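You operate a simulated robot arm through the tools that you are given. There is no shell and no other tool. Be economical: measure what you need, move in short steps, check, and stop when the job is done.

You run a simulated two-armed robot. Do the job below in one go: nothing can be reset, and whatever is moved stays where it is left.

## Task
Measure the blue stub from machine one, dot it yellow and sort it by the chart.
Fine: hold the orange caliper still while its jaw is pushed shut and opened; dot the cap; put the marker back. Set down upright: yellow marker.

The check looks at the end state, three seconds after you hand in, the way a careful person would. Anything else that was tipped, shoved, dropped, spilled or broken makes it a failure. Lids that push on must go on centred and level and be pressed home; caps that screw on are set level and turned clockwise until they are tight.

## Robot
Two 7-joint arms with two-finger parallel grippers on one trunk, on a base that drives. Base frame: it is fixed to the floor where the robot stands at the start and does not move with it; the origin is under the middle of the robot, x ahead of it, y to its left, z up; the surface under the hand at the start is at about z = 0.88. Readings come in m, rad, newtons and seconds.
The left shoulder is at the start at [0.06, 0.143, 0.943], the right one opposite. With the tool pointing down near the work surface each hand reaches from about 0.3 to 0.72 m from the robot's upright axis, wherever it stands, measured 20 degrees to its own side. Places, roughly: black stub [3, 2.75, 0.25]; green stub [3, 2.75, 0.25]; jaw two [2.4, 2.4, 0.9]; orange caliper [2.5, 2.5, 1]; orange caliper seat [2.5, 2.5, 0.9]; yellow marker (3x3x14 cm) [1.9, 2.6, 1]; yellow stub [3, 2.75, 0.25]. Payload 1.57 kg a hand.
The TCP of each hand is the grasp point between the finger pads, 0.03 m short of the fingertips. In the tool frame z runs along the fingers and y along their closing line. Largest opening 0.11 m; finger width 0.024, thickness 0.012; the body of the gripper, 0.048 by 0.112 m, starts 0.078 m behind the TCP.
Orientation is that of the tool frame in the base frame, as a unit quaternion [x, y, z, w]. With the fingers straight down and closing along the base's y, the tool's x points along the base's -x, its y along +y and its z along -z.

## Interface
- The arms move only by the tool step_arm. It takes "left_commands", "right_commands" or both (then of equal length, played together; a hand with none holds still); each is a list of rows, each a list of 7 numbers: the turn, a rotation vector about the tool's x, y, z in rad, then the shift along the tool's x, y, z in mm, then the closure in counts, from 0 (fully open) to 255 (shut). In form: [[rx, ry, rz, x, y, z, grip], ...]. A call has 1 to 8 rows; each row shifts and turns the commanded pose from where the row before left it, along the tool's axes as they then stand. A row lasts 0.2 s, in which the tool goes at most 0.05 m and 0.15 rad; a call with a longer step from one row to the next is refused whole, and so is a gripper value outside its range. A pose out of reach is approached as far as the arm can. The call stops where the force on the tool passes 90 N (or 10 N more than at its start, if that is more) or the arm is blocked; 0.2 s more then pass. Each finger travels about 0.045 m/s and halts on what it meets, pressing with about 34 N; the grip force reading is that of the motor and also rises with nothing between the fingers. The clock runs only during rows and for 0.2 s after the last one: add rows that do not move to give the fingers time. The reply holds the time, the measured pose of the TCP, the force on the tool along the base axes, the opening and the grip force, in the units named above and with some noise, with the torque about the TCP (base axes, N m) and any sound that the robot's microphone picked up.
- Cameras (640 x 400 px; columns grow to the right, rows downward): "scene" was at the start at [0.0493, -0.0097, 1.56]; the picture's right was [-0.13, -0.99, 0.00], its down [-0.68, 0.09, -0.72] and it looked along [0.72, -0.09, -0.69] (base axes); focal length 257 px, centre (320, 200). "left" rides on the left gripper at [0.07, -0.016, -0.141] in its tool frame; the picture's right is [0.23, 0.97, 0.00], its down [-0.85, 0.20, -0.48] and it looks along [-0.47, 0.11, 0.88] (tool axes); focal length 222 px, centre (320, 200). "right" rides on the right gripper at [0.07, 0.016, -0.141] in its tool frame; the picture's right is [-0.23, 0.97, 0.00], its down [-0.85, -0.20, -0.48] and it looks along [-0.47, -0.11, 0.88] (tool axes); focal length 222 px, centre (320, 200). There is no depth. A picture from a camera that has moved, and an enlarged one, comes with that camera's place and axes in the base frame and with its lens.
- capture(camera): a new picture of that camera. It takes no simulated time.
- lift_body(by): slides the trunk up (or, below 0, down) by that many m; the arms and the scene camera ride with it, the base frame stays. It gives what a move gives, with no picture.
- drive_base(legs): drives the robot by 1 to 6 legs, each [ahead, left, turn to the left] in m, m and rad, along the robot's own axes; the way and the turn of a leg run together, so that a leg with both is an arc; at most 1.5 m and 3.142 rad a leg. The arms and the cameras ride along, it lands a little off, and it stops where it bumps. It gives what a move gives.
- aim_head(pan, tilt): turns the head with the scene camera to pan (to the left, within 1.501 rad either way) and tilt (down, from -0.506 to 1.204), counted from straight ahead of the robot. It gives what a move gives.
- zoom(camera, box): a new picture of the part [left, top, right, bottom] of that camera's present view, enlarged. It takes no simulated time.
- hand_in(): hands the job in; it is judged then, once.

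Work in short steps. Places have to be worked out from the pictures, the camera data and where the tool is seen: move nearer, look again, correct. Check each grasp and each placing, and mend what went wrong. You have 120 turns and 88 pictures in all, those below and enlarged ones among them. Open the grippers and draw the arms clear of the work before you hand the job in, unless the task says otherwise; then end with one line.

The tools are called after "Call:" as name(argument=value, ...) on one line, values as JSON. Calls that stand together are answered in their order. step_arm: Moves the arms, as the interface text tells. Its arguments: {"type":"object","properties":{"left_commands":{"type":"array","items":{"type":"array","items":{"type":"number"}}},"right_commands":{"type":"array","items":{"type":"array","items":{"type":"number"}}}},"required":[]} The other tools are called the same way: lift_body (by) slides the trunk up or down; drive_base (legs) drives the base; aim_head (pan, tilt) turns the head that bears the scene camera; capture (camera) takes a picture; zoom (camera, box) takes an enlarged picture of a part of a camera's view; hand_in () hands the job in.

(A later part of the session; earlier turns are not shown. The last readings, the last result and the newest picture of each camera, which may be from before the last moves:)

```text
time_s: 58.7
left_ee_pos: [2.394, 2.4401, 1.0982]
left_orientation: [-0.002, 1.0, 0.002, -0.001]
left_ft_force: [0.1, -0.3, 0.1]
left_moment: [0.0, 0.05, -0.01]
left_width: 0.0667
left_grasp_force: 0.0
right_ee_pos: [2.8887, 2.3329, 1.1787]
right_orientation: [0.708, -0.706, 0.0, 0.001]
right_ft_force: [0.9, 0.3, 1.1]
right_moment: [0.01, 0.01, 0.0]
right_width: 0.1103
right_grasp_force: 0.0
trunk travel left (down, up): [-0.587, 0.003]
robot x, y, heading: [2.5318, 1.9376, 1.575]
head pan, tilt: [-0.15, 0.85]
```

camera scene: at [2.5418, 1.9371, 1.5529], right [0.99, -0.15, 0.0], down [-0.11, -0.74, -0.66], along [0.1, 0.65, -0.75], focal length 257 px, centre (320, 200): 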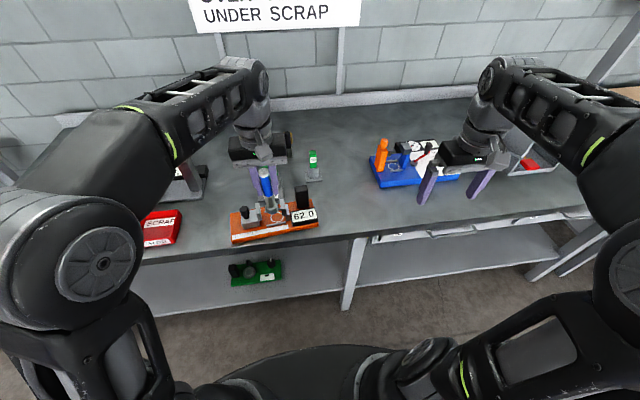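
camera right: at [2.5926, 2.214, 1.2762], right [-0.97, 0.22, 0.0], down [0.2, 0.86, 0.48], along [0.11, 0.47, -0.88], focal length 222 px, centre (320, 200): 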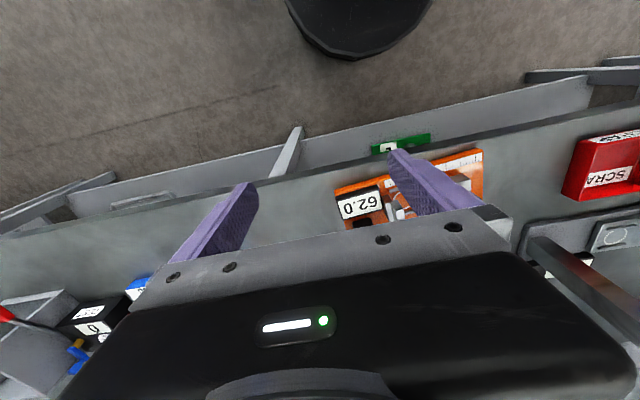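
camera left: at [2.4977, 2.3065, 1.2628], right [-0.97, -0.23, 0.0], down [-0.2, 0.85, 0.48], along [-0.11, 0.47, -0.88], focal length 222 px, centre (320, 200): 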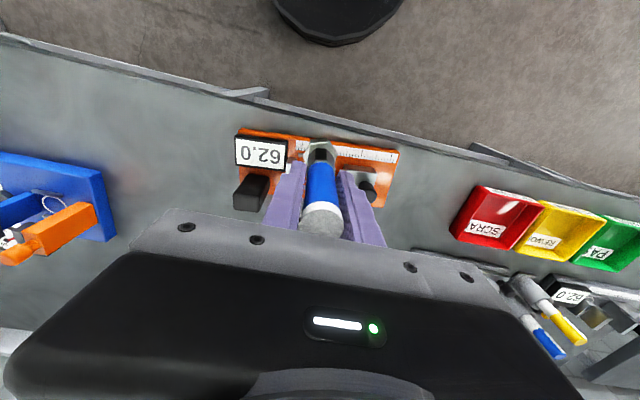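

Left is aligned. Now the right hand goes over the handle, narrowed to ~65 mm, stopping high to check.

Call:
step_arm(right_commands=[[0, 0, 0, 0, 46, 10, 105], [0, 0, 0, 0, 46, 10, 105], [0, 0, 0, 0, 46, 10, 105], [0, 0, 0, 0, 46, 10, 105], [0, 0, 0, 0, 46, 10, 105], [0, 0, 0, 0, 46, 10, 105], [0, 0, 0, 0, 44, 10, 105], [0, 0, 0, 0, 0, 0, 105]])

Call:
step_arm(right_commands=[[0, 0, 0, -45, 0, 0, 105], [0, 0, 0, -45, 0, 0, 105], [0, 0, 0, -45, 0, 0, 105], [0, 0, 0, -29, 0, 0, 105], [0, 0, 0, 0, 0, 0, 105]])

Call:
capture(camera="right")

Call:
zoom(camera="scene", box=[200, 120, 360, 250])

```text
time_s: 60.5
left_ee_pos: [2.3951, 2.4418, 1.1004]
left_orientation: [-0.001, 1.0, 0.002, 0.0]
left_ft_force: [1.1, -0.8, 1.1]
left_moment: [0.01, 0.04, 0.03]
left_width: 0.0668
left_grasp_force: 0.1
right_ee_pos: [2.5679, 2.3318, 1.108]
right_orientation: [0.707, -0.707, 0.0, 0.0]
right_ft_force: [-0.3, -0.2, -0.7]
right_moment: [0.02, 0.01, -0.04]
right_width: 0.0649
right_grasp_force: 0.0
trunk travel left (down, up): [-0.587, 0.003]
robot x, y, heading: [2.5347, 1.9367, 1.576]
head pan, tilt: [-0.15, 0.85]
```

```text
time_s: 61.7
left_ee_pos: [2.3959, 2.4407, 1.0993]
left_orientation: [-0.003, 1.0, 0.002, 0.0]
left_ft_force: [-0.3, -0.3, -0.7]
left_moment: [-0.01, 0.02, 0.02]
left_width: 0.0668
left_grasp_force: 0.0
right_ee_pos: [2.5669, 2.4943, 1.1068]
right_orientation: [0.708, -0.706, 0.0, 0.0]
right_ft_force: [0.5, -0.7, 0.3]
right_moment: [-0.02, 0.02, 0.0]
right_width: 0.0645
right_grasp_force: 0.2
trunk travel left (down, up): [-0.587, 0.003]
robot x, y, heading: [2.5309, 1.9371, 1.575]
head pan, tilt: [-0.15, 0.85]
```

```text
55 pictures are left
camera right: at [2.5505, 2.4253, 1.2477], right [-0.97, 0.22, 0.0], down [0.2, 0.86, 0.48], along [0.11, 0.47, -0.88], focal length 222 px, centre (320, 200)
```

right: 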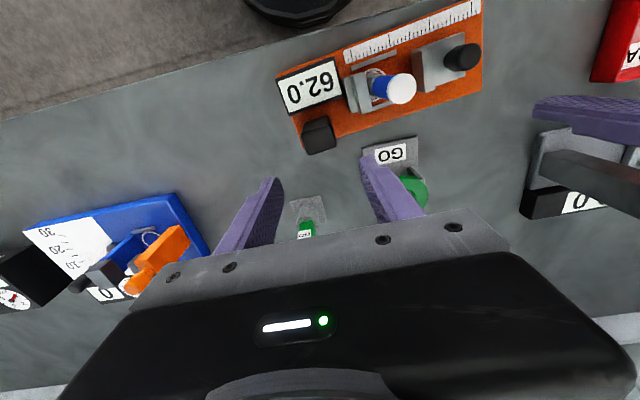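

```text
3.08 times, centred on (280, 185) of scene
camera zoom: at [2.5414, 1.9857, 1.598], right [0.99, -0.15, 0.0], down [-0.11, -0.74, -0.66], along [0.1, 0.65, -0.75], focal length 791 px, centre (443, 246)
```

zoom: 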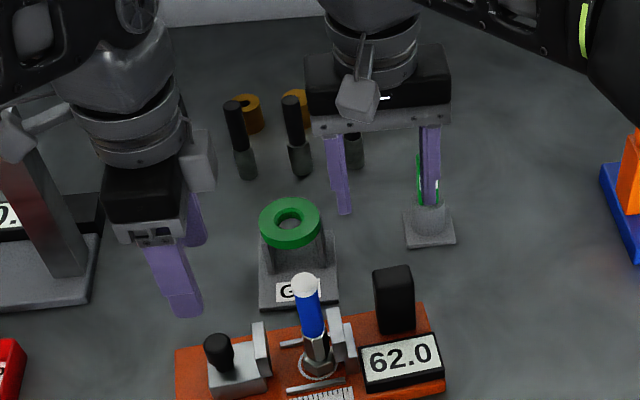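

Right camera confirms the handle at about (2.565,2.495). I shift 5 mm back and descend over it in steps.

Call:
step_arm(right_commands=[[0, 0, 0, -4, 0, 30, 105], [0, 0, 0, 0, 0, 40, 105], [0, 0, 0, 0, 0, 40, 105], [0, 0, 0, 0, 0, 15, 105], [0, 0, 0, 0, 0, 10, 105], [0, 0, 0, 0, 0, 10, 105], [0, 0, 0, 0, 0, 6, 105], [0, 0, 0, 0, 0, 0, 105]])

Call:
zoom(camera="scene", box=[200, 130, 340, 250])

```text
time_s: 63.5
left_ee_pos: [2.3931, 2.4418, 1.0998]
left_orientation: [-0.002, 1.0, 0.002, 0.0]
left_ft_force: [-0.2, 0.7, -0.2]
left_moment: [0.0, 0.01, -0.03]
left_width: 0.0668
left_grasp_force: 0.1
right_ee_pos: [2.5679, 2.5001, 0.9586]
right_orientation: [0.709, -0.705, 0.0, 0.001]
right_ft_force: [-0.4, -0.3, -0.7]
right_moment: [-0.01, 0.03, 0.01]
right_width: 0.0648
right_grasp_force: 0.1
trunk travel left (down, up): [-0.587, 0.003]
robot x, y, heading: [2.5321, 1.9382, 1.575]
head pan, tilt: [-0.15, 0.85]
```

```text
3.33 times, centred on (270, 190) of scene
camera zoom: at [2.5409, 1.9857, 1.598], right [0.99, -0.15, 0.0], down [-0.11, -0.74, -0.66], along [0.1, 0.65, -0.75], focal length 857 px, centre (487, 233)
```

zoom: 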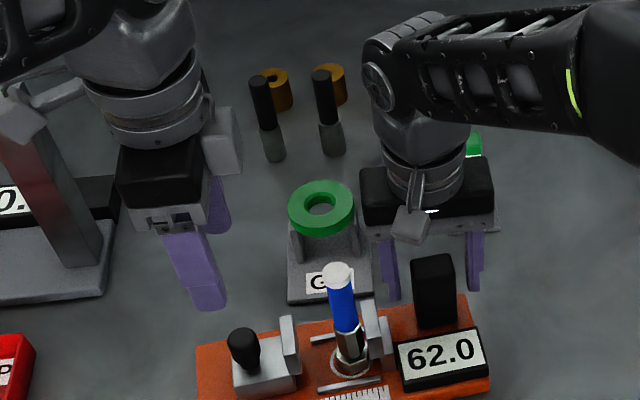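

Fingers straddle the handle with even gaps on both sides. Close the right gripper on it.

Call:
step_arm(right_commands=[[0, 0, 0, 0, 0, 0, 130], [0, 0, 0, 0, 0, 0, 150], [0, 0, 0, 0, 0, 0, 255], [0, 0, 0, 0, 0, 0, 255], [0, 0, 0, 0, 0, 0, 255], [0, 0, 0, 0, 0, 0, 255]])

Call:
zoom(camera="scene", box=[200, 130, 340, 250])

Call:
zoom(camera="left", box=[160, 70, 480, 240])

```text
time_s: 64.9
left_ee_pos: [2.3934, 2.4414, 1.1001]
left_orientation: [-0.002, 1.0, 0.001, 0.001]
left_ft_force: [0.6, 0.6, 0.0]
left_moment: [-0.03, -0.01, 0.01]
left_width: 0.0669
left_grasp_force: 0.1
right_ee_pos: [2.5681, 2.5004, 0.9572]
right_orientation: [0.708, -0.706, 0.0, 0.001]
right_ft_force: [-3.9, -0.7, -0.3]
right_moment: [0.02, 0.44, 0.27]
right_width: 0.0411
right_grasp_force: 34.4
trunk travel left (down, up): [-0.587, 0.003]
robot x, y, heading: [2.5323, 1.9348, 1.576]
head pan, tilt: [-0.15, 0.85]
```

```text
3.33 times, centred on (270, 190) of scene
camera zoom: at [2.5404, 1.9857, 1.598], right [0.99, -0.15, 0.0], down [-0.11, -0.74, -0.66], along [0.1, 0.65, -0.75], focal length 857 px, centre (487, 233)
```

zoom: 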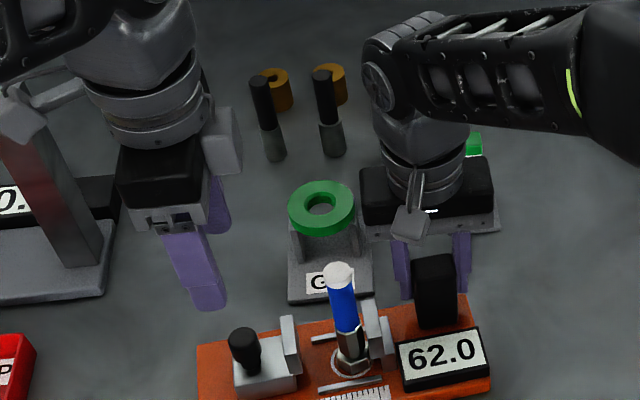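

```text
2.00 times, centred on (320, 155) of left
camera zoom: at [2.3229, 2.4233, 1.2416], right [-0.23, 0.97, 0.0], down [0.85, 0.2, 0.48], along [0.47, 0.11, -0.88], focal length 444 px, centre (320, 290)
```

zoom: 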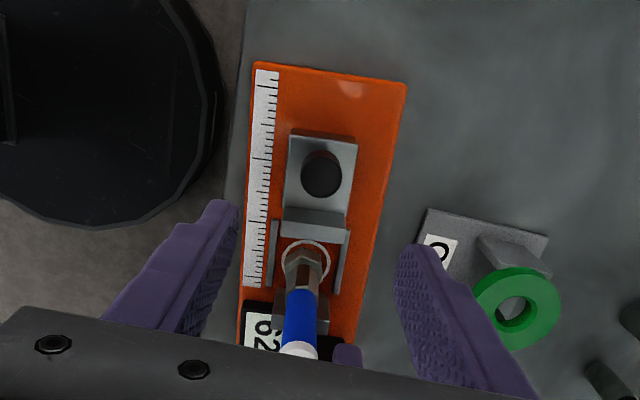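

Caliper is held (41 mm on the handle). Left camera puts the knob at (2.390,2.440); descend the left hand over the knob and close on it.

Call:
step_arm(left_commands=[[0, 0, 0, 3, -1, 40, 100], [0, 0, 0, 0, 0, 40, 100], [0, 0, 0, 0, 0, 30, 100], [0, 0, 0, 0, 0, 15, 100], [0, 0, 0, 0, 0, 9, 100], [0, 0, 0, 0, 0, 0, 100]])

Call:
zoom(camera="scene", box=[200, 130, 340, 250])

```text
time_s: 66.3
left_ee_pos: [2.3902, 2.4392, 0.9636]
left_orientation: [-0.003, 1.0, 0.002, 0.0]
left_ft_force: [0.2, 1.7, 0.5]
left_moment: [0.0, 0.0, 0.02]
left_width: 0.0669
left_grasp_force: 0.1
right_ee_pos: [2.5677, 2.5003, 0.9581]
right_orientation: [0.708, -0.707, 0.0, 0.0]
right_ft_force: [-2.0, -3.3, 0.1]
right_moment: [0.02, 0.14, 0.52]
right_width: 0.0413
right_grasp_force: 33.8
trunk travel left (down, up): [-0.587, 0.003]
robot x, y, heading: [2.5262, 1.9392, 1.571]
head pan, tilt: [-0.15, 0.85]
```

```text
3.33 times, centred on (270, 190) of scene
camera zoom: at [2.5407, 1.9853, 1.598], right [0.99, -0.15, 0.0], down [-0.11, -0.74, -0.66], along [0.1, 0.65, -0.75], focal length 857 px, centre (487, 233)
```

zoom: 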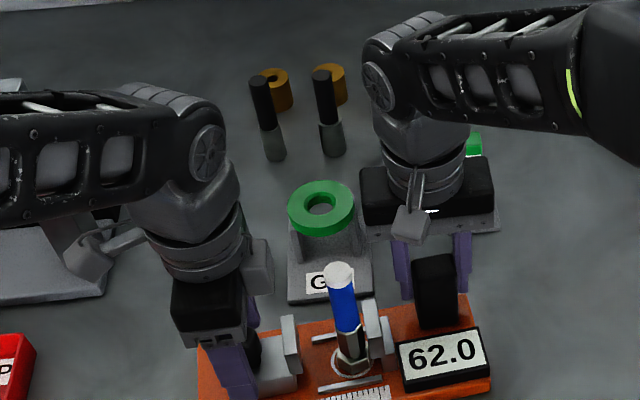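

Both sides clear; close the left fingers on the knob.

Call:
step_arm(left_commands=[[0, 0, 0, 0, 0, 0, 160], [0, 0, 0, 0, 0, 0, 180], [0, 0, 0, 0, 0, 0, 255], [0, 0, 0, 0, 0, 0, 255], [0, 0, 0, 0, 0, 0, 255]])

Call:
step_arm(left_commands=[[0, 0, 0, -4, 0, 0, 255], [0, 0, 0, -4, 0, 0, 255], [0, 0, 0, 0, 0, 0, 255]])

Call:
zoom(camera="scene", box=[200, 130, 340, 250])

```text
time_s: 67.5
left_ee_pos: [2.3909, 2.4414, 0.965]
left_orientation: [-0.004, 1.0, 0.005, 0.001]
left_ft_force: [0.2, 11.6, -0.7]
left_moment: [0.3, 0.0, 0.21]
left_width: 0.0247
left_grasp_force: 33.9
right_ee_pos: [2.5676, 2.4998, 0.9574]
right_orientation: [0.709, -0.706, 0.0, 0.0]
right_ft_force: [-0.9, -9.4, 5.4]
right_moment: [-0.16, 0.43, 0.84]
right_width: 0.0413
right_grasp_force: 33.8
trunk travel left (down, up): [-0.587, 0.003]
robot x, y, heading: [2.5313, 1.939, 1.577]
head pan, tilt: [-0.15, 0.85]
```

```text
time_s: 68.3
left_ee_pos: [2.3984, 2.4397, 0.9646]
left_orientation: [-0.002, 1.0, 0.002, -0.001]
left_ft_force: [-6.1, 8.7, 0.7]
left_moment: [0.23, 1.05, 0.01]
left_width: 0.0249
left_grasp_force: 33.6
right_ee_pos: [2.5679, 2.4995, 0.9571]
right_orientation: [0.707, -0.707, 0.0, -0.001]
right_ft_force: [4.1, -7.1, 6.4]
right_moment: [-0.61, 0.1, 0.76]
right_width: 0.0411
right_grasp_force: 34.0
trunk travel left (down, up): [-0.587, 0.003]
robot x, y, heading: [2.5352, 1.937, 1.577]
head pan, tilt: [-0.15, 0.85]
```

```text
3.33 times, centred on (270, 190) of scene
camera zoom: at [2.5407, 1.9856, 1.598], right [0.99, -0.15, 0.0], down [-0.11, -0.74, -0.66], along [0.1, 0.65, -0.75], focal length 857 px, centre (487, 233)
```

zoom: 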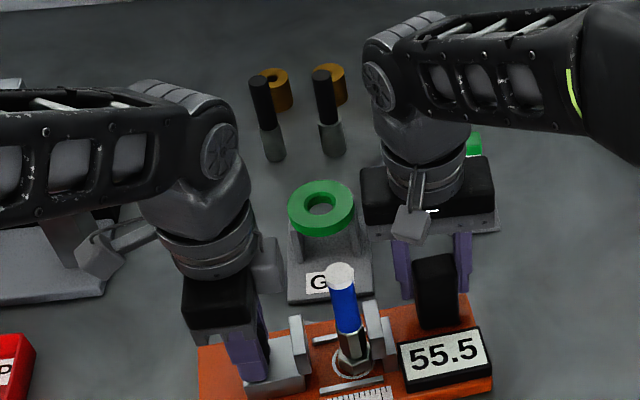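

Jaw moves: 55.5. I relieve the side load a little and keep pushing in small steps, then check.

Call:
step_arm(left_commands=[[0, 0, 0, -4, 1, 0, 255], [0, 0, 0, -4, 0, 0, 255], [0, 0, 0, -4, 0, 0, 255], [0, 0, 0, -4, 0, 0, 255], [0, 0, 0, -2, 0, 0, 255], [0, 0, 0, 0, 0, 0, 255]])

Call:
zoom(camera="scene", box=[200, 130, 340, 250])

```text
time_s: 69.7
left_ee_pos: [2.4181, 2.4417, 0.9647]
left_orientation: [-0.002, 1.0, 0.002, 0.0]
left_ft_force: [-3.0, 7.0, -0.3]
left_moment: [0.2, 0.8, 0.11]
left_width: 0.0248
left_grasp_force: 34.6
right_ee_pos: [2.5682, 2.5012, 0.9577]
right_orientation: [0.709, -0.706, 0.0, 0.0]
right_ft_force: [7.2, -5.4, 5.8]
right_moment: [-0.02, 0.01, 0.78]
right_width: 0.0415
right_grasp_force: 33.3
trunk travel left (down, up): [-0.587, 0.003]
robot x, y, heading: [2.5298, 1.9353, 1.575]
head pan, tilt: [-0.15, 0.85]
```

```text
3.33 times, centred on (270, 190) of scene
camera zoom: at [2.5415, 1.986, 1.5979], right [0.99, -0.15, 0.0], down [-0.11, -0.74, -0.66], along [0.1, 0.65, -0.75], focal length 857 px, centre (487, 233)
```

zoom: 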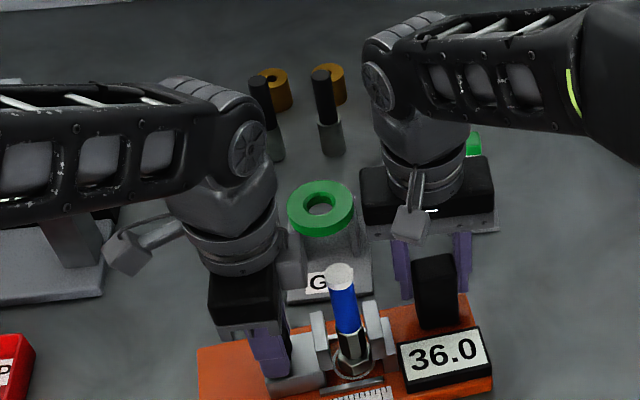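

36.0 now, stub still clear on the left. I continue in 2 mm steps until the force rises.

Call:
step_arm(left_commands=[[0, 0, 0, -2, 0, 0, 255], [0, 0, 0, -2, 0, 0, 255], [0, 0, 0, -2, 0, 0, 255], [0, 0, 0, 0, 0, 0, 255]])

Call:
step_arm(left_commands=[[0, 0, 0, -2, 0, 0, 255], [0, 0, 0, -1, 0, 0, 255], [0, 0, 0, 0, 0, 0, 255]])

Call:
zoom(camera="scene", box=[200, 130, 340, 250])

```text
time_s: 70.7
left_ee_pos: [2.4237, 2.442, 0.9651]
left_orientation: [-0.002, 1.0, 0.002, 0.0]
left_ft_force: [-4.5, 4.8, -1.0]
left_moment: [0.12, 0.88, 0.14]
left_width: 0.0248
left_grasp_force: 34.3
right_ee_pos: [2.568, 2.5007, 0.9579]
right_orientation: [0.708, -0.706, 0.0, 0.001]
right_ft_force: [6.8, -3.1, 6.0]
right_moment: [-0.05, -0.06, 0.55]
right_width: 0.0414
right_grasp_force: 33.9
trunk travel left (down, up): [-0.587, 0.003]
robot x, y, heading: [2.5309, 1.9378, 1.576]
head pan, tilt: [-0.15, 0.85]
```

```text
time_s: 71.5
left_ee_pos: [2.4276, 2.4424, 0.9644]
left_orientation: [-0.002, 1.0, 0.001, 0.001]
left_ft_force: [-2.1, 5.2, 0.8]
left_moment: [0.13, 0.79, 0.09]
left_width: 0.0251
left_grasp_force: 33.8
right_ee_pos: [2.5685, 2.5019, 0.9574]
right_orientation: [0.708, -0.706, 0.0, 0.001]
right_ft_force: [6.4, -4.2, 6.7]
right_moment: [-0.02, -0.21, 0.57]
right_width: 0.0414
right_grasp_force: 33.9
trunk travel left (down, up): [-0.587, 0.003]
robot x, y, heading: [2.5323, 1.9381, 1.575]
head pan, tilt: [-0.15, 0.85]
```

```text
3.33 times, centred on (270, 190) of scene
camera zoom: at [2.5415, 1.986, 1.598], right [0.99, -0.15, 0.0], down [-0.11, -0.74, -0.66], along [0.1, 0.65, -0.75], focal length 857 px, centre (487, 233)
```

zoom: 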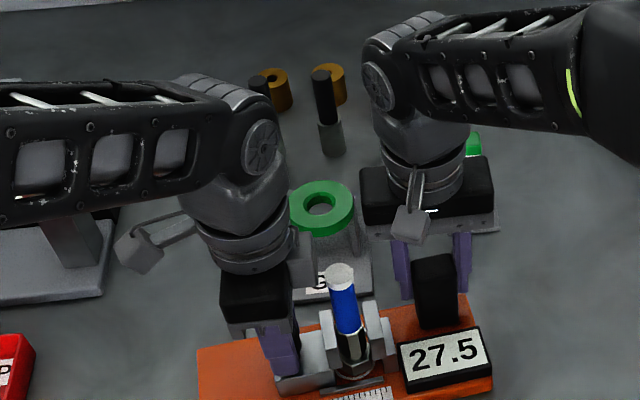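

27.5 with no clamping force yet. Push in 1 mm steps.

Call:
step_arm(left_commands=[[0, 0, 0, -1, 0, 0, 255], [0, 0, 0, -1, 0, 0, 255], [0, 0, 0, 0, 0, 0, 255], [0, 0, 0, 0, 0, 0, 255]])

Call:
zoom(camera="scene", box=[200, 130, 340, 250])

```text
time_s: 72.5
left_ee_pos: [2.428, 2.4416, 0.9648]
left_orientation: [-0.002, 1.0, 0.002, 0.0]
left_ft_force: [-3.3, 2.1, 0.6]
left_moment: [-0.01, 0.06, -0.01]
left_width: 0.025
left_grasp_force: 34.4
right_ee_pos: [2.5678, 2.4993, 0.9571]
right_orientation: [0.708, -0.706, -0.001, 0.0]
right_ft_force: [5.9, -0.3, 4.3]
right_moment: [-0.46, 0.22, 0.64]
right_width: 0.0414
right_grasp_force: 33.8
trunk travel left (down, up): [-0.587, 0.003]
robot x, y, heading: [2.5329, 1.941, 1.573]
head pan, tilt: [-0.15, 0.85]
```

```text
3.33 times, centred on (270, 190) of scene
camera zoom: at [2.5413, 1.9858, 1.598], right [0.99, -0.15, 0.0], down [-0.11, -0.74, -0.66], along [0.1, 0.65, -0.75], focal length 857 px, centre (487, 233)
```

zoom: 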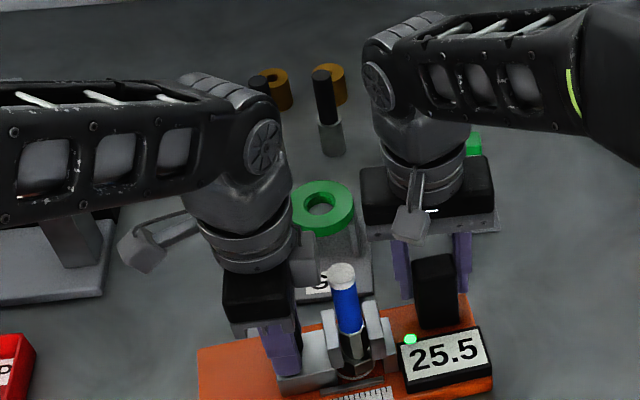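

A green lamp lit and the display reads 25.5. I zoom in for a certain reading.

Call:
zoom(camera="scene", box=[280, 195, 310, 215])

Call:
step_arm(left_commands=[[0, 0, 0, -1, 0, 0, 255], [0, 0, 0, 0, 0, 0, 255], [0, 0, 0, 0, 0, 0, 255]])

Call:
zoom(camera="scene", box=[240, 170, 320, 230])

```text
16.00 times, centred on (295, 205) of scene
camera zoom: at [2.5413, 1.9858, 1.598], right [0.99, -0.15, 0.0], down [-0.11, -0.74, -0.66], along [0.1, 0.65, -0.75], focal length 4113 px, centre (720, 120)
```

zoom: 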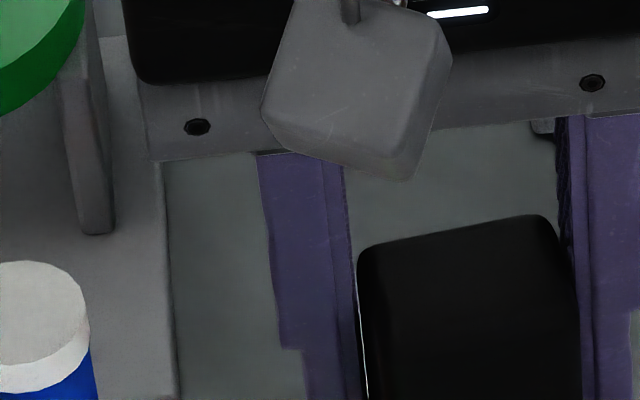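

```text
time_s: 73.3
left_ee_pos: [2.428, 2.4421, 0.9654]
left_orientation: [-0.002, 1.0, 0.002, 0.0]
left_ft_force: [-3.9, 4.1, -0.1]
left_moment: [0.07, -0.05, -0.02]
left_width: 0.0248
left_grasp_force: 33.5
right_ee_pos: [2.5674, 2.501, 0.9583]
right_orientation: [0.708, -0.706, 0.0, 0.0]
right_ft_force: [6.3, -2.6, 6.4]
right_moment: [0.23, 0.49, 0.53]
right_width: 0.0413
right_grasp_force: 33.9
trunk travel left (down, up): [-0.587, 0.003]
robot x, y, heading: [2.5315, 1.9394, 1.575]
head pan, tilt: [-0.15, 0.85]
```

```text
6.67 times, centred on (280, 200) of scene
camera zoom: at [2.5412, 1.9859, 1.5979], right [0.99, -0.15, 0.0], down [-0.11, -0.74, -0.66], along [0.1, 0.65, -0.75], focal length 1714 px, centre (587, 200)
```

zoom: 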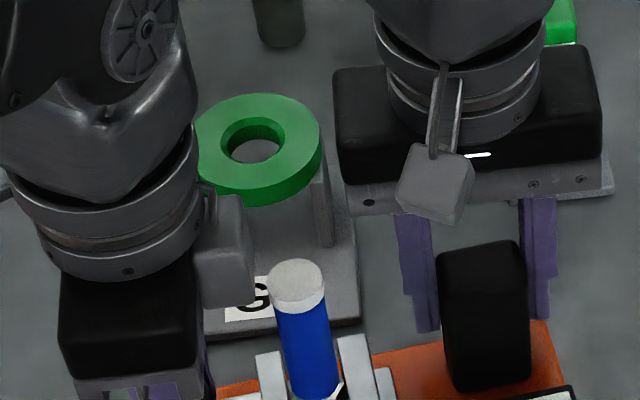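

The crop missed the display; look lower.

Call:
zoom(camera="scene", box=[255, 205, 315, 245])

```text
10.00 times, centred on (285, 225) of scene
camera zoom: at [2.5412, 1.9859, 1.5979], right [0.99, -0.15, 0.0], down [-0.11, -0.74, -0.66], along [0.1, 0.65, -0.75], focal length 2571 px, centre (670, -50)
```

zoom: 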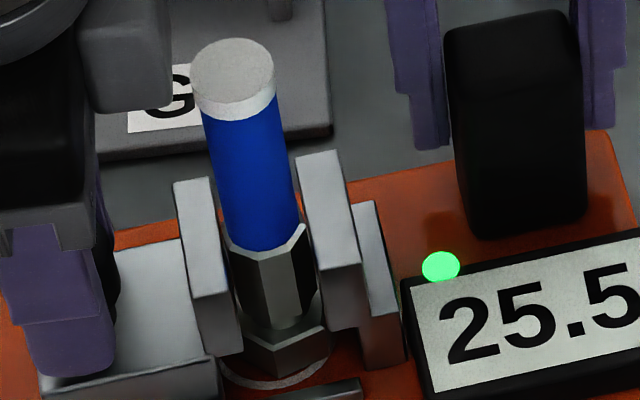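

Reading 25.5 — below 25.8, so UNDER → SCRAP. Now pull the jaw back open to about 62 while still holding the caliper.

Call:
step_arm(left_commands=[[0, 0, 0, 5, 0, 0, 255], [0, 0, 0, 6, 0, 0, 255], [0, 0, 0, 6, 0, 0, 255], [0, 0, 0, 6, 0, 0, 255], [0, 0, 0, 6, 0, 0, 255], [0, 0, 0, 5, 0, 0, 255], [0, 0, 0, 4, 0, 0, 255], [0, 0, 0, 0, 0, 0, 255]])

Call:
zoom(camera="scene", box=[200, 130, 340, 250])

```text
time_s: 75.1
left_ee_pos: [2.3891, 2.4412, 0.9652]
left_orientation: [-0.002, 1.0, 0.002, 0.0]
left_ft_force: [5.3, -2.5, 10.2]
left_moment: [-0.14, -0.66, -0.2]
left_width: 0.0247
left_grasp_force: 34.1
right_ee_pos: [2.5678, 2.5001, 0.9573]
right_orientation: [0.708, -0.706, 0.0, 0.0]
right_ft_force: [-10.0, 0.4, -0.1]
right_moment: [0.6, 0.35, 0.14]
right_width: 0.0412
right_grasp_force: 33.5
trunk travel left (down, up): [-0.587, 0.003]
robot x, y, heading: [2.5322, 1.9366, 1.574]
head pan, tilt: [-0.15, 0.85]
```

```text
3.33 times, centred on (270, 190) of scene
camera zoom: at [2.5404, 1.985, 1.598], right [0.99, -0.15, 0.0], down [-0.11, -0.74, -0.66], along [0.1, 0.65, -0.75], focal length 857 px, centre (487, 233)
```

zoom: 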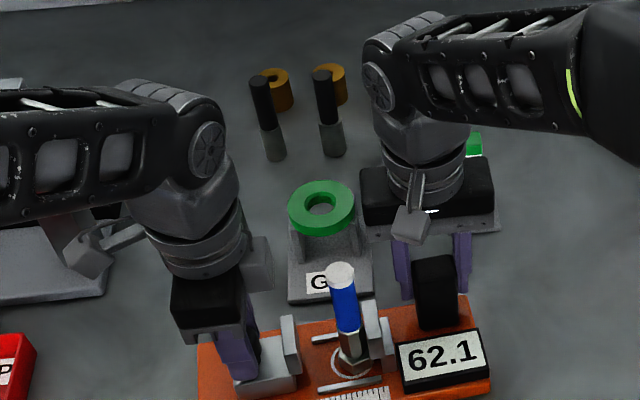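

Jaw open at 62.1. Release the knob and rise, then release the handle and rise.

Call:
step_arm(left_commands=[[0, 0, 0, -1, 0, 0, 170], [0, 0, 0, 0, 0, 0, 100], [0, 0, 0, 0, 0, 0, 100], [0, 0, 0, 0, 0, -30, 100], [0, 0, 0, 0, 0, -40, 100], [0, 0, 0, 0, 0, -40, 100], [0, 0, 0, 0, 0, -40, 100]])

Call:
step_arm(right_commands=[[0, 0, 0, 0, 0, 0, 105], [0, 0, 0, 0, 0, 0, 105], [0, 0, 0, 0, 0, 0, 105], [0, 0, 0, 0, 0, -30, 105], [0, 0, 0, 0, 0, -40, 105], [0, 0, 0, 0, 0, -40, 105], [0, 0, 0, 0, 0, -40, 105]])

Call:
aim_head(pan=0.3, tilt=0.75)

Call:
capture(camera="scene")

```text
time_s: 76.7
left_ee_pos: [2.3923, 2.4382, 1.1151]
left_orientation: [-0.002, 1.0, 0.002, 0.0]
left_ft_force: [-0.4, 0.3, 0.0]
left_moment: [-0.01, 0.0, 0.01]
left_width: 0.0668
left_grasp_force: 0.1
right_ee_pos: [2.5689, 2.5, 0.9581]
right_orientation: [0.708, -0.706, 0.0, 0.0]
right_ft_force: [6.8, -0.9, 5.3]
right_moment: [-0.65, 0.01, 0.6]
right_width: 0.0411
right_grasp_force: 34.4
trunk travel left (down, up): [-0.587, 0.003]
robot x, y, heading: [2.5298, 1.9356, 1.572]
head pan, tilt: [-0.15, 0.85]
```

```text
time_s: 78.3
left_ee_pos: [2.3904, 2.4405, 1.1149]
left_orientation: [-0.003, 1.0, 0.003, 0.002]
left_ft_force: [0.7, 0.2, 0.2]
left_moment: [-0.03, 0.0, -0.01]
left_width: 0.067
left_grasp_force: 0.1
right_ee_pos: [2.5682, 2.5011, 1.108]
right_orientation: [0.708, -0.706, -0.001, 0.0]
right_ft_force: [-0.1, 0.3, -0.7]
right_moment: [0.02, 0.01, 0.0]
right_width: 0.0649
right_grasp_force: 0.1
trunk travel left (down, up): [-0.587, 0.003]
robot x, y, heading: [2.5307, 1.938, 1.574]
head pan, tilt: [-0.15, 0.85]
```

```text
time_s: 79.2
left_ee_pos: [2.3907, 2.4397, 1.1147]
left_orientation: [-0.003, 1.0, 0.002, 0.0]
left_ft_force: [-0.4, 0.3, 0.4]
left_moment: [-0.04, 0.01, -0.02]
left_width: 0.0669
left_grasp_force: 0.0
right_ee_pos: [2.5672, 2.5016, 1.1076]
right_orientation: [0.708, -0.706, 0.0, 0.0]
right_ft_force: [-0.6, -0.4, 0.5]
right_moment: [0.02, 0.01, 0.04]
right_width: 0.0647
right_grasp_force: 0.0
trunk travel left (down, up): [-0.587, 0.003]
robot x, y, heading: [2.5336, 1.9355, 1.573]
head pan, tilt: [0.3, 0.75]
```

```text
41 pictures are left
camera scene: at [2.5048, 1.9875, 1.606], right [0.95, 0.3, 0.0], down [0.2, -0.65, -0.73], along [-0.22, 0.7, -0.68], focal length 257 px, centre (320, 200)
```

scene: 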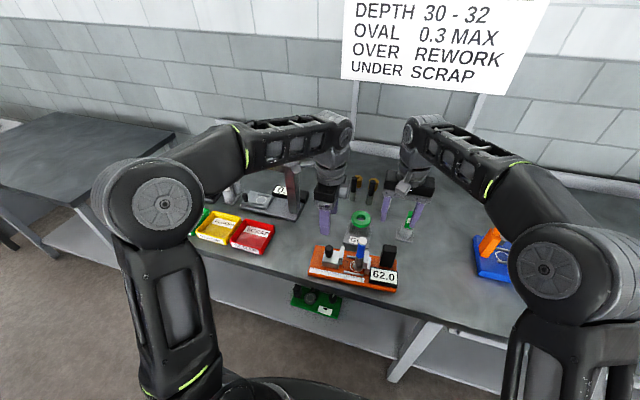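

Caliper reads 62.0 open again, stub still upright. Next the marker: I draw both hands back and up and drive left toward it.

Call:
step_arm(left_commands=[[0, 0, 0, 0, -30, -30, 60], [0, 0, 0, 0, -40, 0, 60], [0, 0, 0, 0, -40, 0, 60], [0, 0, 0, 0, 0, 0, 60]], right_commands=[[0, 0, 0, 30, 0, -30, 0], [0, 0, 0, 45, 0, 0, 0], [0, 0, 0, 45, 0, 0, 0], [0, 0, 0, 45, 0, 0, 0]])

Call:
drive_base(legs=[[0, 0.45, 0]])

Call:
aim_head(pan=0.3, tilt=0.7)

Call:
capture(camera="scene")

```text
time_s: 80.2
left_ee_pos: [2.3899, 2.3313, 1.1457]
left_orientation: [-0.003, 1.0, 0.002, -0.001]
left_ft_force: [-0.4, -0.6, 1.4]
left_moment: [-0.01, 0.0, 0.02]
left_width: 0.0841
left_grasp_force: 0.0
right_ee_pos: [2.5703, 2.336, 1.1375]
right_orientation: [0.707, -0.707, -0.001, 0.0]
right_ft_force: [0.8, 0.0, -0.3]
right_moment: [-0.01, 0.04, -0.01]
right_width: 0.1101
right_grasp_force: 0.0
trunk travel left (down, up): [-0.587, 0.003]
robot x, y, heading: [2.5332, 1.9377, 1.577]
head pan, tilt: [0.3, 0.75]
```

```text
time_s: 82.9
left_ee_pos: [1.9485, 2.3339, 1.1455]
left_orientation: [0.004, 1.0, 0.001, 0.001]
left_ft_force: [0.4, 0.8, 0.5]
left_moment: [0.04, -0.03, -0.02]
left_width: 0.0842
left_grasp_force: 0.0
right_ee_pos: [2.1268, 2.3368, 1.1373]
right_orientation: [-0.704, 0.71, 0.0, 0.001]
right_ft_force: [-0.6, 0.6, -0.5]
right_moment: [-0.04, -0.01, 0.01]
right_width: 0.11
right_grasp_force: 0.1
trunk travel left (down, up): [-0.587, 0.003]
robot x, y, heading: [2.0802, 1.9366, 1.564]
head pan, tilt: [0.3, 0.75]
```

```text
time_s: 83.5
left_ee_pos: [1.9479, 2.3343, 1.1455]
left_orientation: [0.003, 1.0, 0.002, 0.0]
left_ft_force: [-0.1, 0.4, -0.9]
left_moment: [-0.02, -0.01, 0.0]
left_width: 0.0841
left_grasp_force: 0.0
right_ee_pos: [2.128, 2.3372, 1.137]
right_orientation: [-0.704, 0.71, 0.001, 0.0]
right_ft_force: [0.2, -0.5, 0.0]
right_moment: [0.0, -0.03, 0.0]
right_width: 0.11
right_grasp_force: 0.0
trunk travel left (down, up): [-0.587, 0.003]
robot x, y, heading: [2.0837, 1.9363, 1.563]
head pan, tilt: [0.3, 0.7]
```

```text
40 pictures are left
camera scene: at [2.0589, 1.9907, 1.6102], right [0.96, 0.29, 0.0], down [0.19, -0.62, -0.76], along [-0.22, 0.73, -0.64], focal length 257 px, centre (320, 200)
```

scene: 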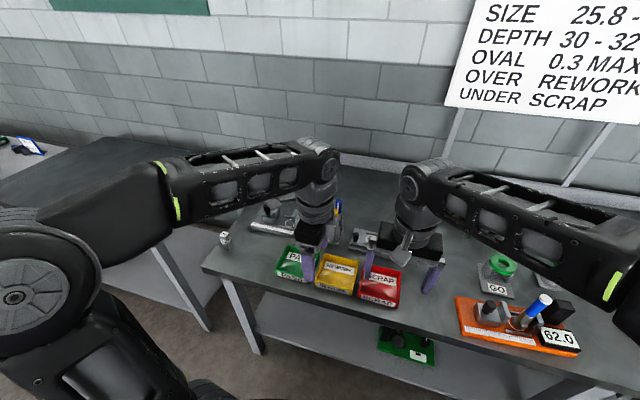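

The marker cup is half-hidden behind the left hand; zoom to see.

Call:
zoom(camera="scene", box=[240, 180, 400, 290])

Call:
capture(camera="right")

```text
3.64 times, centred on (320, 235) of scene
camera zoom: at [2.0589, 1.9907, 1.6102], right [0.96, 0.29, 0.0], down [0.19, -0.62, -0.76], along [-0.22, 0.73, -0.64], focal length 935 px, centre (320, 73)
```

zoom: 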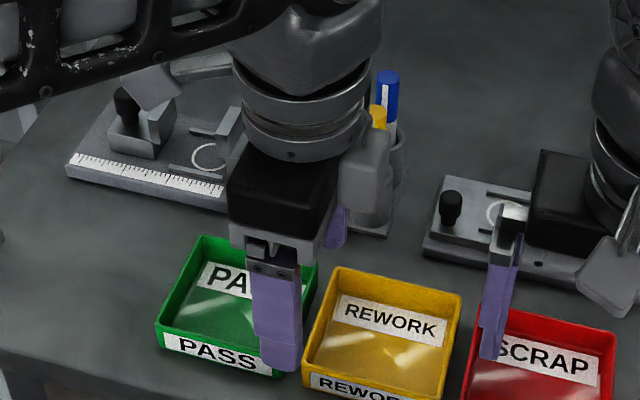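

```text
38 pictures are left
camera right: at [2.1101, 2.2669, 1.2785], right [-0.97, 0.24, 0.0], down [0.21, 0.85, 0.48], along [0.11, 0.47, -0.88], focal length 222 px, centre (320, 200)
```

right: 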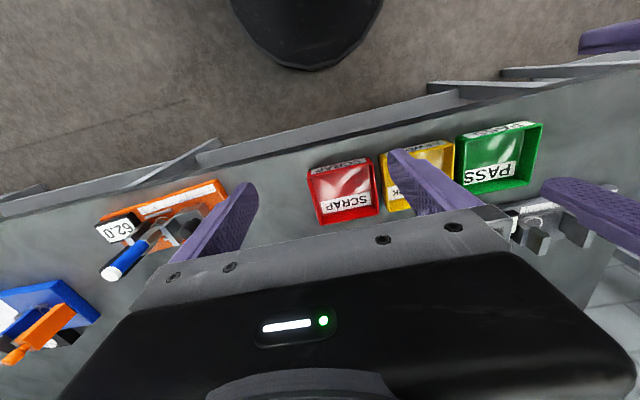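

Yellow marker sits at about (1.92,2.63) with a blue one just behind it, so fingers must close along x. I turn the left hand back 90° at its place, then look.

Call:
step_arm(left_commands=[[0, 0, -0.145, 0, 0, 0, 60], [0, 0, -0.145, 0, 0, 0, 60], [0, 0, -0.145, 0, 0, 0, 60], [0, 0, -0.145, 0, 0, 0, 60], [0, 0, -0.145, 0, 0, 0, 60], [0, 0, -0.145, 0, 0, 0, 60], [0, 0, -0.145, 0, 0, 0, 60], [0, 0, -0.145, 0, 0, 0, 60]])

Call:
step_arm(left_commands=[[0, 0, -0.145, 0, 0, 0, 60], [0, 0, -0.145, 0, 0, 0, 60], [0, 0, -0.125, 0, 0, 0, 60], [0, 0, 0, 0, 40, 0, 60], [0, 0, 0, 0, 0, 0, 60]])

Call:
capture(camera="left")

Call:
zoom(camera="scene", box=[240, 150, 400, 250])

```text
time_s: 85.3
left_ee_pos: [1.9483, 2.3337, 1.1457]
left_orientation: [-0.546, 0.838, 0.001, 0.001]
left_ft_force: [0.4, 0.2, -0.1]
left_moment: [-0.04, -0.02, -0.02]
left_width: 0.0842
left_grasp_force: 0.1
right_ee_pos: [2.1264, 2.3368, 1.1365]
right_orientation: [-0.704, 0.71, -0.001, 0.0]
right_ft_force: [0.2, 0.3, 1.0]
right_moment: [0.02, -0.02, 0.0]
right_width: 0.11
right_grasp_force: 0.0
trunk travel left (down, up): [-0.587, 0.003]
robot x, y, heading: [2.0837, 1.9415, 1.56]
head pan, tilt: [0.3, 0.7]
```

```text
time_s: 86.5
left_ee_pos: [1.9089, 2.3343, 1.1465]
left_orientation: [-0.707, 0.708, 0.001, 0.001]
left_ft_force: [0.1, 0.0, 0.3]
left_moment: [-0.01, 0.01, 0.02]
left_width: 0.084
left_grasp_force: 0.1
right_ee_pos: [2.1286, 2.3381, 1.1383]
right_orientation: [-0.704, 0.71, 0.0, 0.0]
right_ft_force: [0.5, 0.4, -0.2]
right_moment: [-0.01, 0.0, 0.0]
right_width: 0.1101
right_grasp_force: 0.1
trunk travel left (down, up): [-0.587, 0.003]
robot x, y, heading: [2.0851, 1.9399, 1.563]
head pan, tilt: [0.3, 0.7]
```

```text
37 pictures are left
camera left: at [1.925, 2.2645, 1.2896], right [-0.97, -0.23, 0.0], down [-0.2, 0.85, 0.48], along [-0.11, 0.47, -0.88], focal length 222 px, centre (320, 200)
```

left: 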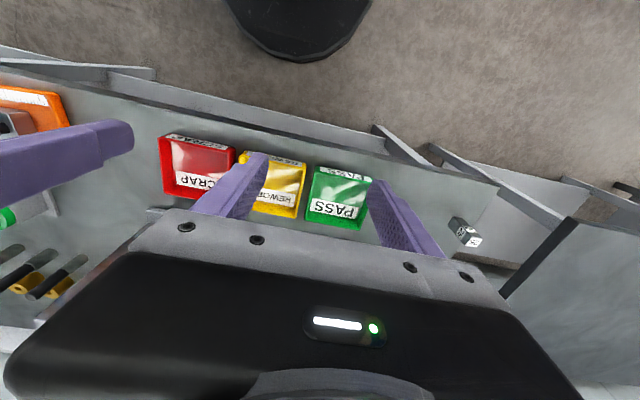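

```text
4.00 times, centred on (320, 200) of scene
camera zoom: at [2.0596, 1.9911, 1.6102], right [0.96, 0.29, 0.0], down [0.18, -0.62, -0.76], along [-0.22, 0.73, -0.64], focal length 1028 px, centre (320, 200)
```

zoom: 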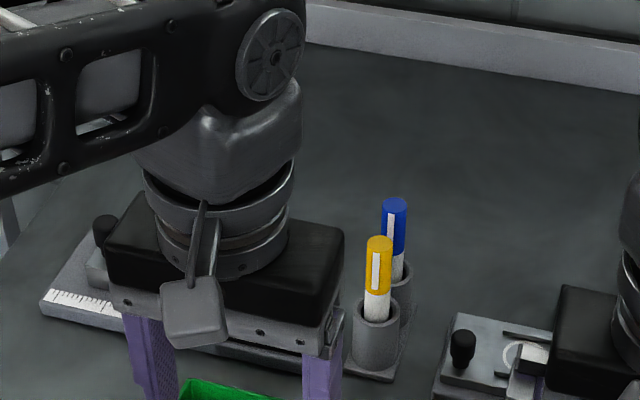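

The yellow marker stands in its cup at about (1.923,2.62), top z≈1.024, the blue one 5 cm behind. The base front is ~0.1 m from the bench edge, so I go 0.06 m closer for reach, and then bring the left hand low in front of the marker.

Call:
drive_base(legs=[[0.06, 0, 0.008]])

Call:
step_arm(left_commands=[[0, 0, 0, -40, -14, 0, 60], [0, 0, 0, -40, 0, 0, 60], [0, 0, 0, 0, 0, 40, 60], [0, 0, 0, 0, 0, 40, 60], [0, 0, 0, 0, 0, 40, 60], [0, 0, 0, 0, 0, 30, 60], [0, 0, 0, 0, 0, 0, 60]])

Call:
zoom(camera="scene", box=[240, 150, 400, 270])

```text
time_s: 87.5
left_ee_pos: [1.9066, 2.3956, 1.1467]
left_orientation: [0.709, -0.705, -0.001, -0.001]
left_ft_force: [-0.2, 0.2, -0.6]
left_moment: [-0.06, 0.03, 0.03]
left_width: 0.0843
left_grasp_force: 0.0
right_ee_pos: [2.1243, 2.4009, 1.1377]
right_orientation: [-0.706, 0.708, 0.0, -0.001]
right_ft_force: [-0.3, 0.2, 0.1]
right_moment: [-0.04, 0.01, 0.01]
right_width: 0.11
right_grasp_force: 0.1
trunk travel left (down, up): [-0.587, 0.003]
robot x, y, heading: [2.0821, 1.9965, 1.57]
head pan, tilt: [0.3, 0.7]
```

```text
time_s: 89.1
left_ee_pos: [1.9204, 2.474, 0.9983]
left_orientation: [0.709, -0.705, -0.001, -0.001]
left_ft_force: [0.3, -0.1, -0.1]
left_moment: [0.0, 0.01, 0.04]
left_width: 0.0844
left_grasp_force: 0.0
right_ee_pos: [2.1249, 2.398, 1.1362]
right_orientation: [-0.706, 0.708, 0.001, 0.0]
right_ft_force: [-0.2, -0.3, -0.2]
right_moment: [0.01, 0.03, 0.05]
right_width: 0.1099
right_grasp_force: 0.0
trunk travel left (down, up): [-0.587, 0.003]
robot x, y, heading: [2.0858, 1.9965, 1.565]
head pan, tilt: [0.3, 0.7]
```

```text
3.33 times, centred on (320, 210) of scene
camera zoom: at [2.0586, 2.0506, 1.6103], right [0.96, 0.3, 0.0], down [0.19, -0.62, -0.77], along [-0.23, 0.73, -0.64], focal length 857 px, centre (320, 167)
```

zoom: 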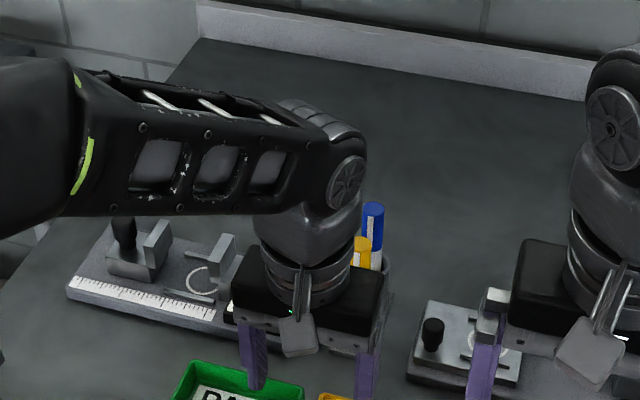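

Both views agree on (1.922,2.619). I narrow the fingers to 50 mm and slide forward at this height, watching contact.

Call:
step_arm(left_commands=[[0, 0, 0, 0, -1, 0, 139], [0, 0, 0, -40, 0, 0, 139], [0, 0, 0, -40, 0, 0, 139], [0, 0, 0, -30, 0, 0, 139], [0, 0, 0, 0, 0, 0, 139]])

Call:
capture(camera="left")

```text
time_s: 90.3
left_ee_pos: [1.9202, 2.5841, 0.9974]
left_orientation: [0.709, -0.705, -0.001, -0.002]
left_ft_force: [0.7, -0.3, -0.1]
left_moment: [-0.02, 0.01, 0.01]
left_width: 0.0503
left_grasp_force: 0.0
right_ee_pos: [2.1255, 2.3974, 1.1368]
right_orientation: [-0.706, 0.708, 0.001, 0.001]
right_ft_force: [-0.1, -0.1, -0.1]
right_moment: [0.01, -0.01, 0.0]
right_width: 0.1098
right_grasp_force: 0.0
trunk travel left (down, up): [-0.587, 0.003]
robot x, y, heading: [2.087, 1.9984, 1.567]
head pan, tilt: [0.3, 0.7]
```

```text
34 pictures are left
camera left: at [1.9365, 2.5132, 1.1411], right [-0.97, -0.23, 0.0], down [-0.2, 0.85, 0.48], along [-0.11, 0.47, -0.88], focal length 222 px, centre (320, 200)
```

left: 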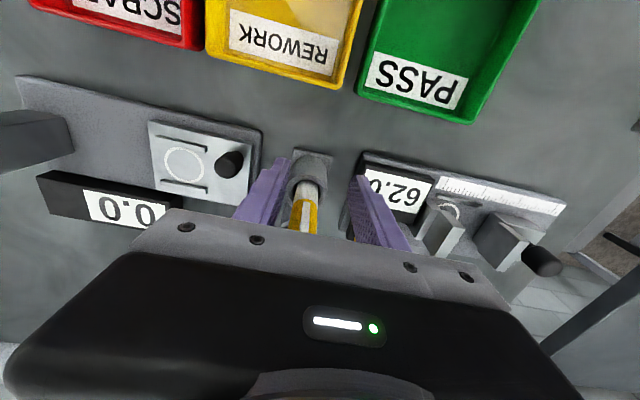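

The marker stands between the fingers, about 4 mm to +x and 30 mm further. Move there and close.

Call:
step_arm(left_commands=[[0, 0, 0, -16, -4, 0, 139], [0, 0, 0, -14, 0, 4, 139], [0, 0, 0, 0, 0, 0, 139], [0, 0, 0, 0, 0, 0, 170], [0, 0, 0, 0, 0, 0, 255], [0, 0, 0, 0, 0, 0, 255], [0, 0, 0, 0, 0, 0, 255]])

Call:
zoom(camera="left", box=[240, 110, 400, 240])

```text
time_s: 91.9
left_ee_pos: [1.924, 2.6136, 0.9952]
left_orientation: [0.709, -0.705, -0.001, -0.002]
left_ft_force: [-0.9, -0.2, 1.6]
left_moment: [-0.04, 0.12, 0.0]
left_width: 0.0204
left_grasp_force: 31.8
right_ee_pos: [2.1252, 2.3984, 1.1367]
right_orientation: [-0.706, 0.708, 0.0, 0.0]
right_ft_force: [-0.9, 1.0, -0.3]
right_moment: [0.0, 0.01, -0.01]
right_width: 0.1102
right_grasp_force: 0.2
trunk travel left (down, up): [-0.587, 0.003]
robot x, y, heading: [2.0885, 2.0002, 1.57]
head pan, tilt: [0.3, 0.7]
```

```text
3.08 times, centred on (320, 175) of left
camera zoom: at [1.9393, 2.543, 1.1372], right [-0.97, -0.23, 0.0], down [-0.2, 0.85, 0.48], along [-0.11, 0.47, -0.88], focal length 684 px, centre (320, 277)
```

zoom: 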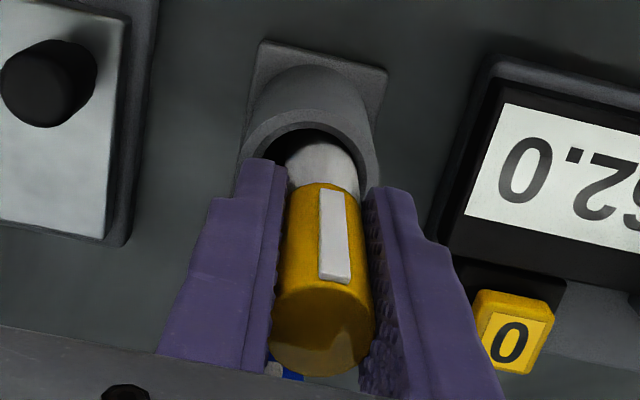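

Gripped (20.4 mm). Lift straight up out of the cup.

Call:
step_arm(left_commands=[[0, 0, 0, 0, 0, 0, 255], [0, 0, 0, 0, 0, -15, 255], [0, 0, 0, 0, 0, -20, 255], [0, 0, 0, 0, 0, -25, 255], [0, 0, 0, 0, 0, -25, 255], [0, 0, 0, 0, 0, 0, 255]])

Call:
zoom(camera="scene", box=[240, 130, 420, 270])

```text
time_s: 93.3
left_ee_pos: [1.9238, 2.6141, 1.0812]
left_orientation: [0.709, -0.706, 0.0, -0.001]
left_ft_force: [0.8, 0.2, -0.6]
left_moment: [0.03, 0.0, 0.0]
left_width: 0.0201
left_grasp_force: 34.5
right_ee_pos: [2.1247, 2.3976, 1.1378]
right_orientation: [-0.707, 0.707, 0.0, -0.001]
right_ft_force: [-0.6, -0.1, 0.2]
right_moment: [0.01, -0.02, -0.01]
right_width: 0.1101
right_grasp_force: 0.0
trunk travel left (down, up): [-0.587, 0.003]
robot x, y, heading: [2.0852, 1.998, 1.572]
head pan, tilt: [0.3, 0.7]
```

```text
2.86 times, centred on (330, 200) of scene
camera zoom: at [2.0586, 2.0512, 1.6102], right [0.96, 0.3, 0.0], down [0.19, -0.62, -0.76], along [-0.23, 0.73, -0.64], focal length 734 px, centre (291, 200)
```

zoom: 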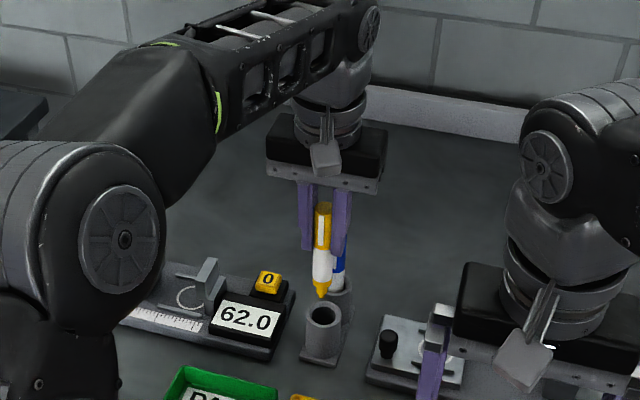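

The marker is out, tip (yellow point) about 0.103 m below the TCP. I draw the left hand back and up, park the right hand further back-right, then drive right to the caliper.

Call:
step_arm(left_commands=[[0, 0, 0, 40, 0, 0, 255], [0, 0, 0, 45, 0, 0, 255], [0, 0, 0, 45, 0, -20, 255], [0, 0, 0, 45, 0, -20, 255], [0, 0, 0, 0, 0, -35, 255], [0, 0, 0, 0, 0, 0, 255]], right_commands=[[0, 0, 0, 45, 0, -10, 0], [0, 0, 0, 40, 0, -10, 0], [0, 0, 0, 0, -40, 0, 0], [0, 0, 0, 0, -40, 0, 0], [0, 0, 0, 0, -40, 0, 0], [0, 0, 0, 0, 0, 0, 0]])

Call:
drive_base(legs=[[0, -0.5, 0]])

Call:
aim_head(pan=0.15, tilt=0.85)

Call:
capture(camera="scene")

```text
time_s: 94.7
left_ee_pos: [1.9244, 2.4385, 1.1539]
left_orientation: [0.709, -0.705, -0.002, -0.002]
left_ft_force: [-0.1, 0.8, -0.7]
left_moment: [0.01, 0.0, 0.03]
left_width: 0.0206
left_grasp_force: 34.1
right_ee_pos: [2.2468, 2.3135, 1.1576]
right_orientation: [-0.707, 0.707, -0.001, 0.0]
right_ft_force: [-0.6, 0.3, -0.3]
right_moment: [-0.03, 0.0, 0.02]
right_width: 0.1101
right_grasp_force: 0.2
trunk travel left (down, up): [-0.587, 0.003]
robot x, y, heading: [2.0879, 2.0, 1.569]
head pan, tilt: [0.3, 0.7]
```

```text
time_s: 97.6
left_ee_pos: [2.4235, 2.4387, 1.1555]
left_orientation: [0.711, -0.703, -0.001, -0.001]
left_ft_force: [0.7, 0.2, -0.2]
left_moment: [0.02, 0.02, -0.01]
left_width: 0.0208
left_grasp_force: 34.2
right_ee_pos: [2.7462, 2.3169, 1.1575]
right_orientation: [0.708, -0.706, 0.0, 0.001]
right_ft_force: [0.5, -0.3, 0.1]
right_moment: [-0.04, -0.02, -0.02]
right_width: 0.11
right_grasp_force: 0.2
trunk travel left (down, up): [-0.587, 0.003]
robot x, y, heading: [2.5893, 2.0046, 1.578]
head pan, tilt: [0.3, 0.7]
```

```text
time_s: 98.3
left_ee_pos: [2.4223, 2.4389, 1.1532]
left_orientation: [0.711, -0.703, -0.001, -0.002]
left_ft_force: [0.4, 0.2, -0.7]
left_moment: [-0.02, 0.02, 0.01]
left_width: 0.0209
left_grasp_force: 34.1
right_ee_pos: [2.745, 2.316, 1.1575]
right_orientation: [0.709, -0.705, 0.0, 0.0]
right_ft_force: [0.1, 0.1, -0.2]
right_moment: [0.05, -0.04, -0.04]
right_width: 0.1099
right_grasp_force: 0.1
trunk travel left (down, up): [-0.587, 0.003]
robot x, y, heading: [2.5877, 1.9988, 1.576]
head pan, tilt: [0.15, 0.85]
```

```text
31 pictures are left
camera scene: at [2.5732, 2.0485, 1.598], right [0.99, 0.16, 0.0], down [0.12, -0.74, -0.66], along [-0.1, 0.65, -0.75], focal length 257 px, centre (320, 200)
```

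scene: 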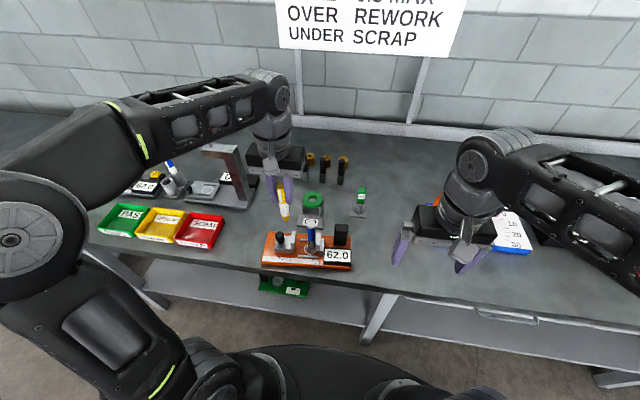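

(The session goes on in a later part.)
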